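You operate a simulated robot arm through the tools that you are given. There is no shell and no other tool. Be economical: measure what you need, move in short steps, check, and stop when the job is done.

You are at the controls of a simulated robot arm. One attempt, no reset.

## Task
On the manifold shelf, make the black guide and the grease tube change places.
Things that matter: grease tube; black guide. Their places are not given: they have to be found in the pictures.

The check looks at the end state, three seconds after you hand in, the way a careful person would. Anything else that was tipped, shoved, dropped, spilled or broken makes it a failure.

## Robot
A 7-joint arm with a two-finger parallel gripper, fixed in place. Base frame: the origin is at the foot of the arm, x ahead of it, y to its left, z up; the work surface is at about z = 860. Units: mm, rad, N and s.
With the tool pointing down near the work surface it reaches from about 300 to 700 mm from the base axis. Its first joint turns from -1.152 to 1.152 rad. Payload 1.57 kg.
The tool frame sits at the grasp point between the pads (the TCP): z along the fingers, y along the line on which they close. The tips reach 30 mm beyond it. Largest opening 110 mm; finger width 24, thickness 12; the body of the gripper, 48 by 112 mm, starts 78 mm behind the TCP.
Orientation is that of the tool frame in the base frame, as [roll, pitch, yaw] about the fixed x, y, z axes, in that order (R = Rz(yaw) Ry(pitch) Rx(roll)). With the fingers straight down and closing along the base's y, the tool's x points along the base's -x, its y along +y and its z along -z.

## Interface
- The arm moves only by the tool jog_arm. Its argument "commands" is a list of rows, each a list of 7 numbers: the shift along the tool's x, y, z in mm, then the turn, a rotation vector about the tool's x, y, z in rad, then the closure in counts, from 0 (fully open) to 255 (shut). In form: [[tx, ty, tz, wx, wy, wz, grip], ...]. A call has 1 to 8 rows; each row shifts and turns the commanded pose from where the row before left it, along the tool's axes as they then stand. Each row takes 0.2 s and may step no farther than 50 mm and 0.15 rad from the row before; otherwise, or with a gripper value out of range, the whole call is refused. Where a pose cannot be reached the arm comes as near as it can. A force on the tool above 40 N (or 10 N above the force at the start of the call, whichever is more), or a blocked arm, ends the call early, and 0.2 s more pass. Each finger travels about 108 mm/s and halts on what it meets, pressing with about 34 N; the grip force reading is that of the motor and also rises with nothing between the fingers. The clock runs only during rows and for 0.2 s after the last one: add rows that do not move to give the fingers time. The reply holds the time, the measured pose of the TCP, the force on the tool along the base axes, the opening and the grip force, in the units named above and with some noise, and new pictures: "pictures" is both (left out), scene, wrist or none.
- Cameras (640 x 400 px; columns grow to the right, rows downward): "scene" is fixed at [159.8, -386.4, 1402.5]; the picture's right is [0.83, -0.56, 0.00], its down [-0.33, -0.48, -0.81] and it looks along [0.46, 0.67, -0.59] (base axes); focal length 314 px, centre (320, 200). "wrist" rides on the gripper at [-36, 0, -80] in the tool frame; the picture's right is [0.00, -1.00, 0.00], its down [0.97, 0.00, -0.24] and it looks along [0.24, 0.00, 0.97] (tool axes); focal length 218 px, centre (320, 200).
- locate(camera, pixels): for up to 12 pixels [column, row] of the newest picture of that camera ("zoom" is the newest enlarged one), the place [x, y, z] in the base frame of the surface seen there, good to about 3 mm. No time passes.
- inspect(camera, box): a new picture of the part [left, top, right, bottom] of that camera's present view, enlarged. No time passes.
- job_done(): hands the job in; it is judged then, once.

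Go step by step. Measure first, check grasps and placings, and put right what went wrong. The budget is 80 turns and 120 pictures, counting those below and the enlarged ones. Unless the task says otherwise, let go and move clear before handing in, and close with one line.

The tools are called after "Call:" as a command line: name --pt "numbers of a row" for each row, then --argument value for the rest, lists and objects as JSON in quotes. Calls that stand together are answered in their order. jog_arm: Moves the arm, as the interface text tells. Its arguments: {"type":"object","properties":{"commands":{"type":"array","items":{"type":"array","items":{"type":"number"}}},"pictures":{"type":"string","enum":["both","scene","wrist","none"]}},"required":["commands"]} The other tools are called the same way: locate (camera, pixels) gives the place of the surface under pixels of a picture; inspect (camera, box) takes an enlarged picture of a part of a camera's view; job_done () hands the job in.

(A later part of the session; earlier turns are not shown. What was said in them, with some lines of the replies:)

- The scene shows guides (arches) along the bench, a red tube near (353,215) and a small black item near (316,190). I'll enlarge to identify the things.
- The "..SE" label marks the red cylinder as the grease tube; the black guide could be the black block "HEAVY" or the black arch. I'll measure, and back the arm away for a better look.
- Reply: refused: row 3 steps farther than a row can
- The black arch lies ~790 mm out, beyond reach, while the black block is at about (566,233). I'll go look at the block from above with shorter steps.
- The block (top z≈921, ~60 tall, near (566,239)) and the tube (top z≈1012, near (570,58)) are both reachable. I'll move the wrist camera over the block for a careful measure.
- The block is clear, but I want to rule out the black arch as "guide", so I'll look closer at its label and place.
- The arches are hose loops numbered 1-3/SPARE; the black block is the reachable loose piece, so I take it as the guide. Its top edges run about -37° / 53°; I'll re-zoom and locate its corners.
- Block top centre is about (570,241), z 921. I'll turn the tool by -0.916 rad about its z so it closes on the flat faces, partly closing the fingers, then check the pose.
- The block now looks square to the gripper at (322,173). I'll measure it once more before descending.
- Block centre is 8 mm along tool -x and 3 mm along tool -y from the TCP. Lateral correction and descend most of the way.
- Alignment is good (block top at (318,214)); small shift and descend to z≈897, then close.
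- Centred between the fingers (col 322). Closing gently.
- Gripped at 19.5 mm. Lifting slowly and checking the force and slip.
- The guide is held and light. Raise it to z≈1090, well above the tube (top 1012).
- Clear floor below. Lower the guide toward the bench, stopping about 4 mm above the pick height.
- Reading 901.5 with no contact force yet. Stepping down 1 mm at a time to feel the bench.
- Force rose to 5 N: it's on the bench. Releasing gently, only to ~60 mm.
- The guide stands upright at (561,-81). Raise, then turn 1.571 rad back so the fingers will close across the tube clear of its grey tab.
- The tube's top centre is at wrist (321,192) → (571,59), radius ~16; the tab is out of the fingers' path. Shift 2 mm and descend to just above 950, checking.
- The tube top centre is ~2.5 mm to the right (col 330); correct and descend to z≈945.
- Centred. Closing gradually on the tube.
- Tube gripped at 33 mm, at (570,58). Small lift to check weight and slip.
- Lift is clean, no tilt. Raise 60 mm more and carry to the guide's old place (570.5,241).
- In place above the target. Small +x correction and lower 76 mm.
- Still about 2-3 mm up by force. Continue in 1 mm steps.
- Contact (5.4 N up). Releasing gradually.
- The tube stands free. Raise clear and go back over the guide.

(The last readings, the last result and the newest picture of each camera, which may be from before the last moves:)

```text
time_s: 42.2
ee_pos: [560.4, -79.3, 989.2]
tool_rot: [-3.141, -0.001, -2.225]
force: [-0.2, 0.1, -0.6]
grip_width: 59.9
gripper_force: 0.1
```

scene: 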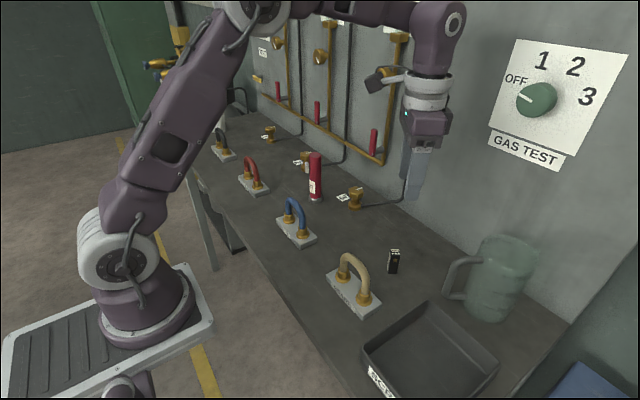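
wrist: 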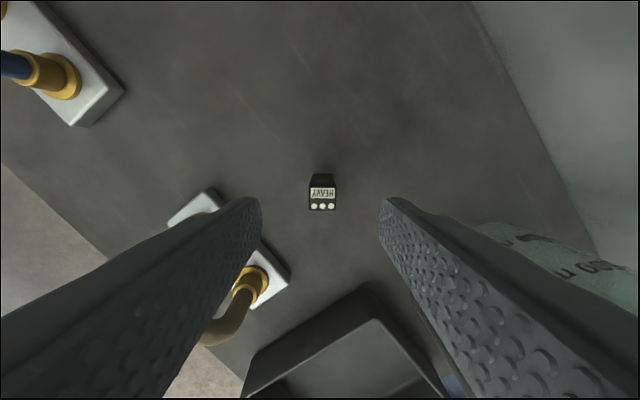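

The tube stands upright at the guide's old place, and the guide is centred at (322,198). Descend 89 mm to grip height.

Call:
jog_arm --pt "0 -1.5 30 0 0 0 116" --pt "0 0 30 0 0 0 116" --pt "0 0 28 0 0 0 116" --pt "0 0 0 0 0 0 116" --pt "0 0 0 0 0 0 116" --pictures "wrist"

```text
time_s: 43.4
ee_pos: [561.4, -81.5, 901.8]
tool_rot: [-3.141, -0.001, -2.225]
force: [-0.1, 0.8, 0.6]
grip_width: 60.2
gripper_force: 0.0
```

wrist: 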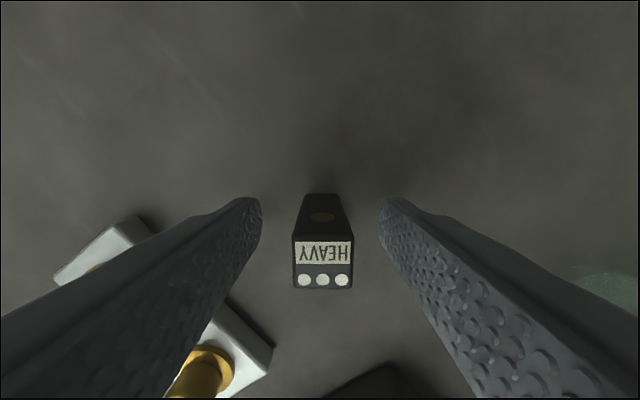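

Centred; close, then lift 60 mm.

Call:
jog_arm --pt "0 0 0 0 0 0 160" --pt "0 0 0 0 0 0 190" --pt "0 0 0 0 0 0 215" --pt "0 0 0 0 0 0 255" --pt "0 0 0 0 0 0 255" --pt "0 0 -5 0 0 0 255" --pt "0 0 -25 0 0 0 255" --pt "0 0 -30 0 0 0 255" --pictures "wrist"

Call:
jog_arm --pt "-29.2 19.3 0 0 0 0 255" --pt "-29.2 19.3 0 0 0 0 255" --pt "-29.2 19.3 0 0 0 0 255" --pt "-29.2 19.3 0 0 0 0 255" --pt "0 0 0 0 0 0 255" --pt "0 0 0 0 0 0 255" --pictures "both"

```text
time_s: 45.2
ee_pos: [560.5, -81.7, 962.3]
tool_rot: [-3.141, -0.001, -2.226]
force: [0.0, -0.2, -1.4]
grip_width: 19.2
gripper_force: 33.6
```

wrist: 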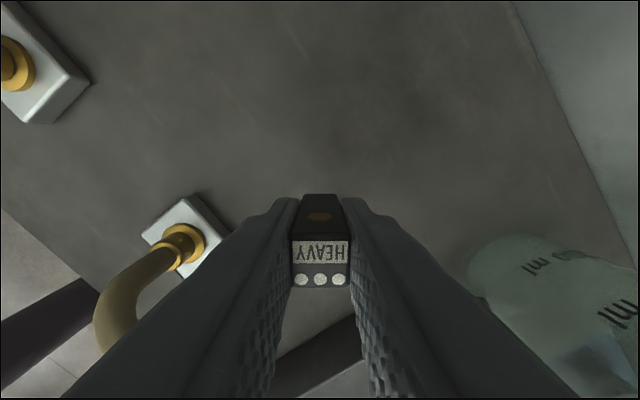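

```text
time_s: 46.6
ee_pos: [574.9, 56.8, 963.9]
tool_rot: [3.14, -0.001, -2.225]
force: [0.1, -0.1, -0.8]
grip_width: 19.2
gripper_force: 32.7
```

scene: 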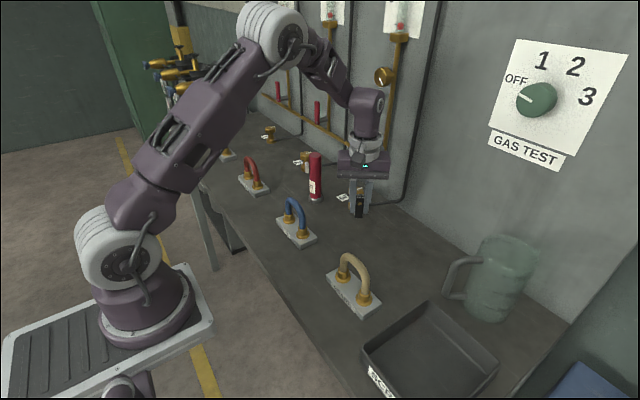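
wrist: 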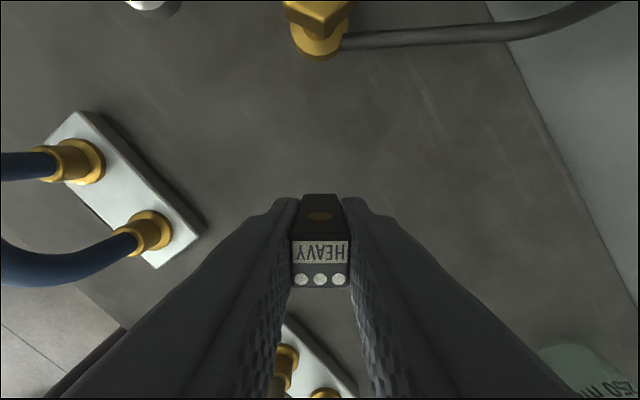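

Near (572,58) over the tube's old place. Small correction and lower 56 mm.

Call:
jog_arm --pt "0.8 1.8 20 0 0 0 255" --pt "0 0 20 0 0 0 255" --pt "0 0 12 0 0 0 255" --pt "0 0 5 0 0 0 255" --pt "0 0 0 0 0 0 255" --pt "0 0 0 0 0 0 255" --pictures "none"

Call:
jog_arm --pt "0 0 1 0 0 0 255" --pt "0 0 0 0 0 0 255" --pictures "none"

Call:
jog_arm --pt "0 0 1 0 0 0 255" --pt "0 0 0 0 0 0 255" --pictures "none"

```text
time_s: 48.0
ee_pos: [572.0, 59.1, 905.2]
tool_rot: [-3.142, -0.001, -2.226]
force: [-0.6, 0.1, -1.2]
grip_width: 19.4
gripper_force: 33.6
```

```text
time_s: 48.6
ee_pos: [573.0, 58.4, 904.5]
tool_rot: [3.141, -0.001, -2.226]
force: [-0.6, 0.0, -0.7]
grip_width: 19.3
gripper_force: 33.6
```

```text
time_s: 49.2
ee_pos: [571.2, 59.2, 903.7]
tool_rot: [3.139, -0.001, -2.225]
force: [0.3, -0.2, -0.9]
grip_width: 19.4
gripper_force: 32.8
```

Call:
jog_arm --pt "0 0 1 0 0 0 255" --pt "0 0 0 0 0 0 255" --pictures "none"

Call:
jog_arm --pt "0 0 0.7 0 0 0 255" --pt "0 0 0 0 0 0 255" --pictures "none"

Call:
jog_arm --pt "0 0 0.7 0 0 0 255" --pt "0 0 0 0 0 0 255" --pictures "none"

```text
time_s: 49.8
ee_pos: [571.0, 58.6, 902.7]
tool_rot: [-3.141, -0.001, -2.224]
force: [-0.1, 0.1, 1.7]
grip_width: 19.2
gripper_force: 33.4
```

```text
time_s: 50.4
ee_pos: [571.2, 58.0, 901.8]
tool_rot: [-3.139, 0.002, -2.226]
force: [0.2, 1.7, 20.6]
grip_width: 19.6
gripper_force: 33.6
```

```text
time_s: 51.0
ee_pos: [572.2, 58.3, 901.3]
tool_rot: [-3.138, 0.004, -2.225]
force: [4.5, 1.1, 32.0]
grip_width: 19.6
gripper_force: 33.3
```

Contact is firm (32 N), a bit too far; back up 1.2 mm to relieve it, then release gently.

Call:
jog_arm --pt "0 0 -0.6 0 0 0 255" --pt "0 0 -0.6 0 0 0 255" --pt "0 0 0 0 0 0 255" --pictures "none"

Call:
jog_arm --pt "0 0 0 0 0 0 203" --pt "0 0 0 0 0 0 170" --pt "0 0 0 0 0 0 116" --pt "0 0 0 0 0 0 116" --pictures "both"

```text
time_s: 51.8
ee_pos: [570.8, 57.2, 900.9]
tool_rot: [3.139, -0.003, -2.226]
force: [-0.4, -1.3, 1.6]
grip_width: 19.5
gripper_force: 33.6
```

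```text
time_s: 52.8
ee_pos: [572.4, 58.1, 901.8]
tool_rot: [-3.142, 0.0, -2.225]
force: [0.4, 0.1, 0.1]
grip_width: 60.0
gripper_force: 0.1
```

scene: 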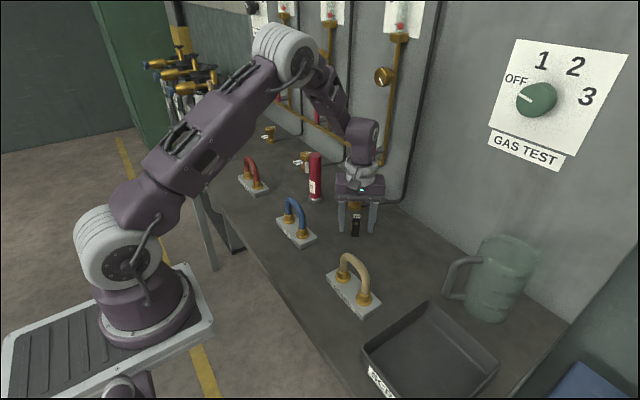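
wrist: 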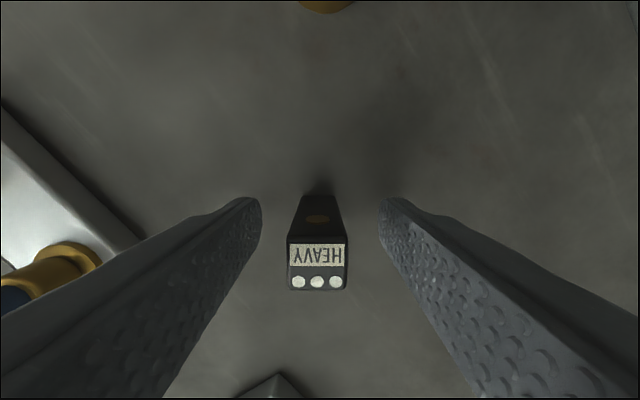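

Guide released and standing. Raise straight up 200 mm, then move away to view the result.

Call:
jog_arm --pt "0 0 -40 0 0 0 116" --pt "0 0 -45 0 0 0 116" --pt "0 0 -45 0 0 0 116" --pt "0 0 -45 0 0 0 116" --pt "0 0 -45 0 0 0 116" --pt "40 0 0 0 0 0 116" --pt "40 0 0 0 0 0 116" --pt "40 0 0 0 0 0 116" --pictures "both"

Call:
inspect --camera "scene" --box '[270, 135, 430, 255]'

Call:
locate --camera "scene" --pixels '[[316, 158], [315, 198], [355, 235], [357, 216]]'

```text
time_s: 54.6
ee_pos: [496.4, -36.0, 1120.6]
tool_rot: [-3.142, 0.0, -2.226]
force: [-0.1, -0.4, 0.1]
grip_width: 59.9
gripper_force: 0.0
```

scene: 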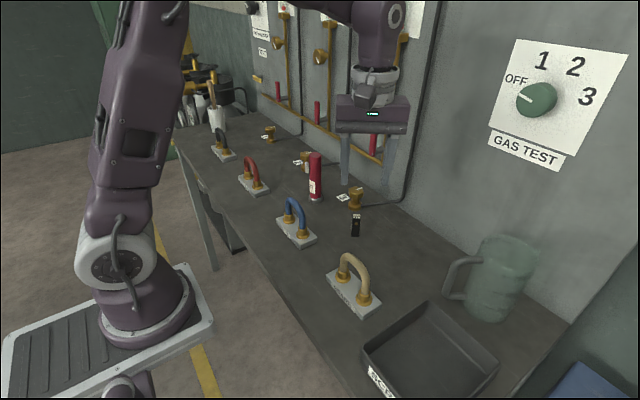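
wrist: 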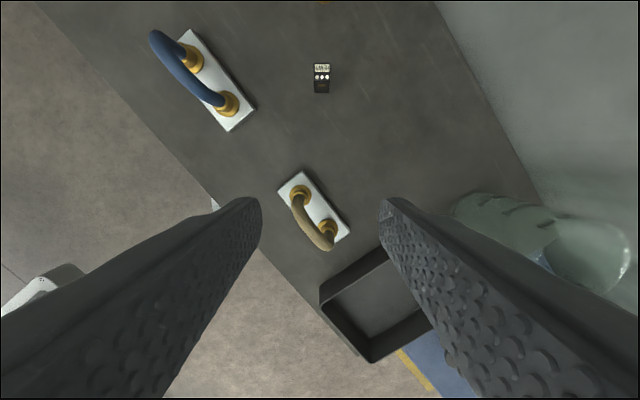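

```text
3.33 times, centred on (350, 195) of scene
```

zoom: 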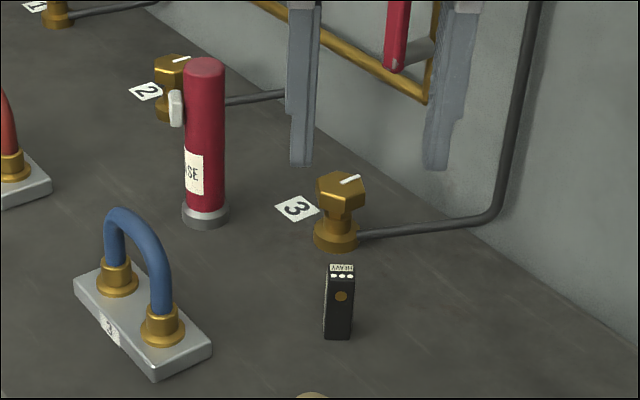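

```text
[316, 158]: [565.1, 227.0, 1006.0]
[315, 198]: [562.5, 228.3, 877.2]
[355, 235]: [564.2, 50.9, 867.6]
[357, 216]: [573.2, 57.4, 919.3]
```

Both pieces stand upright in each other's old places: the tube near (571,241) and the guide near (571,58). Everything else is untouched and the gripper is clear, so I'm handing in.

Call:
job_done

```text
The job is handed in.
```

I swapped the grease tube and the black guide: the tube now stands where the guide was and the guide where the tube was, both upright, and nothing else looks moved in the final pictures. I took the small black block marked "HEAVY" to be the black guide; the only other candidate, the black hose arch, looked to be out of the arm's reach.
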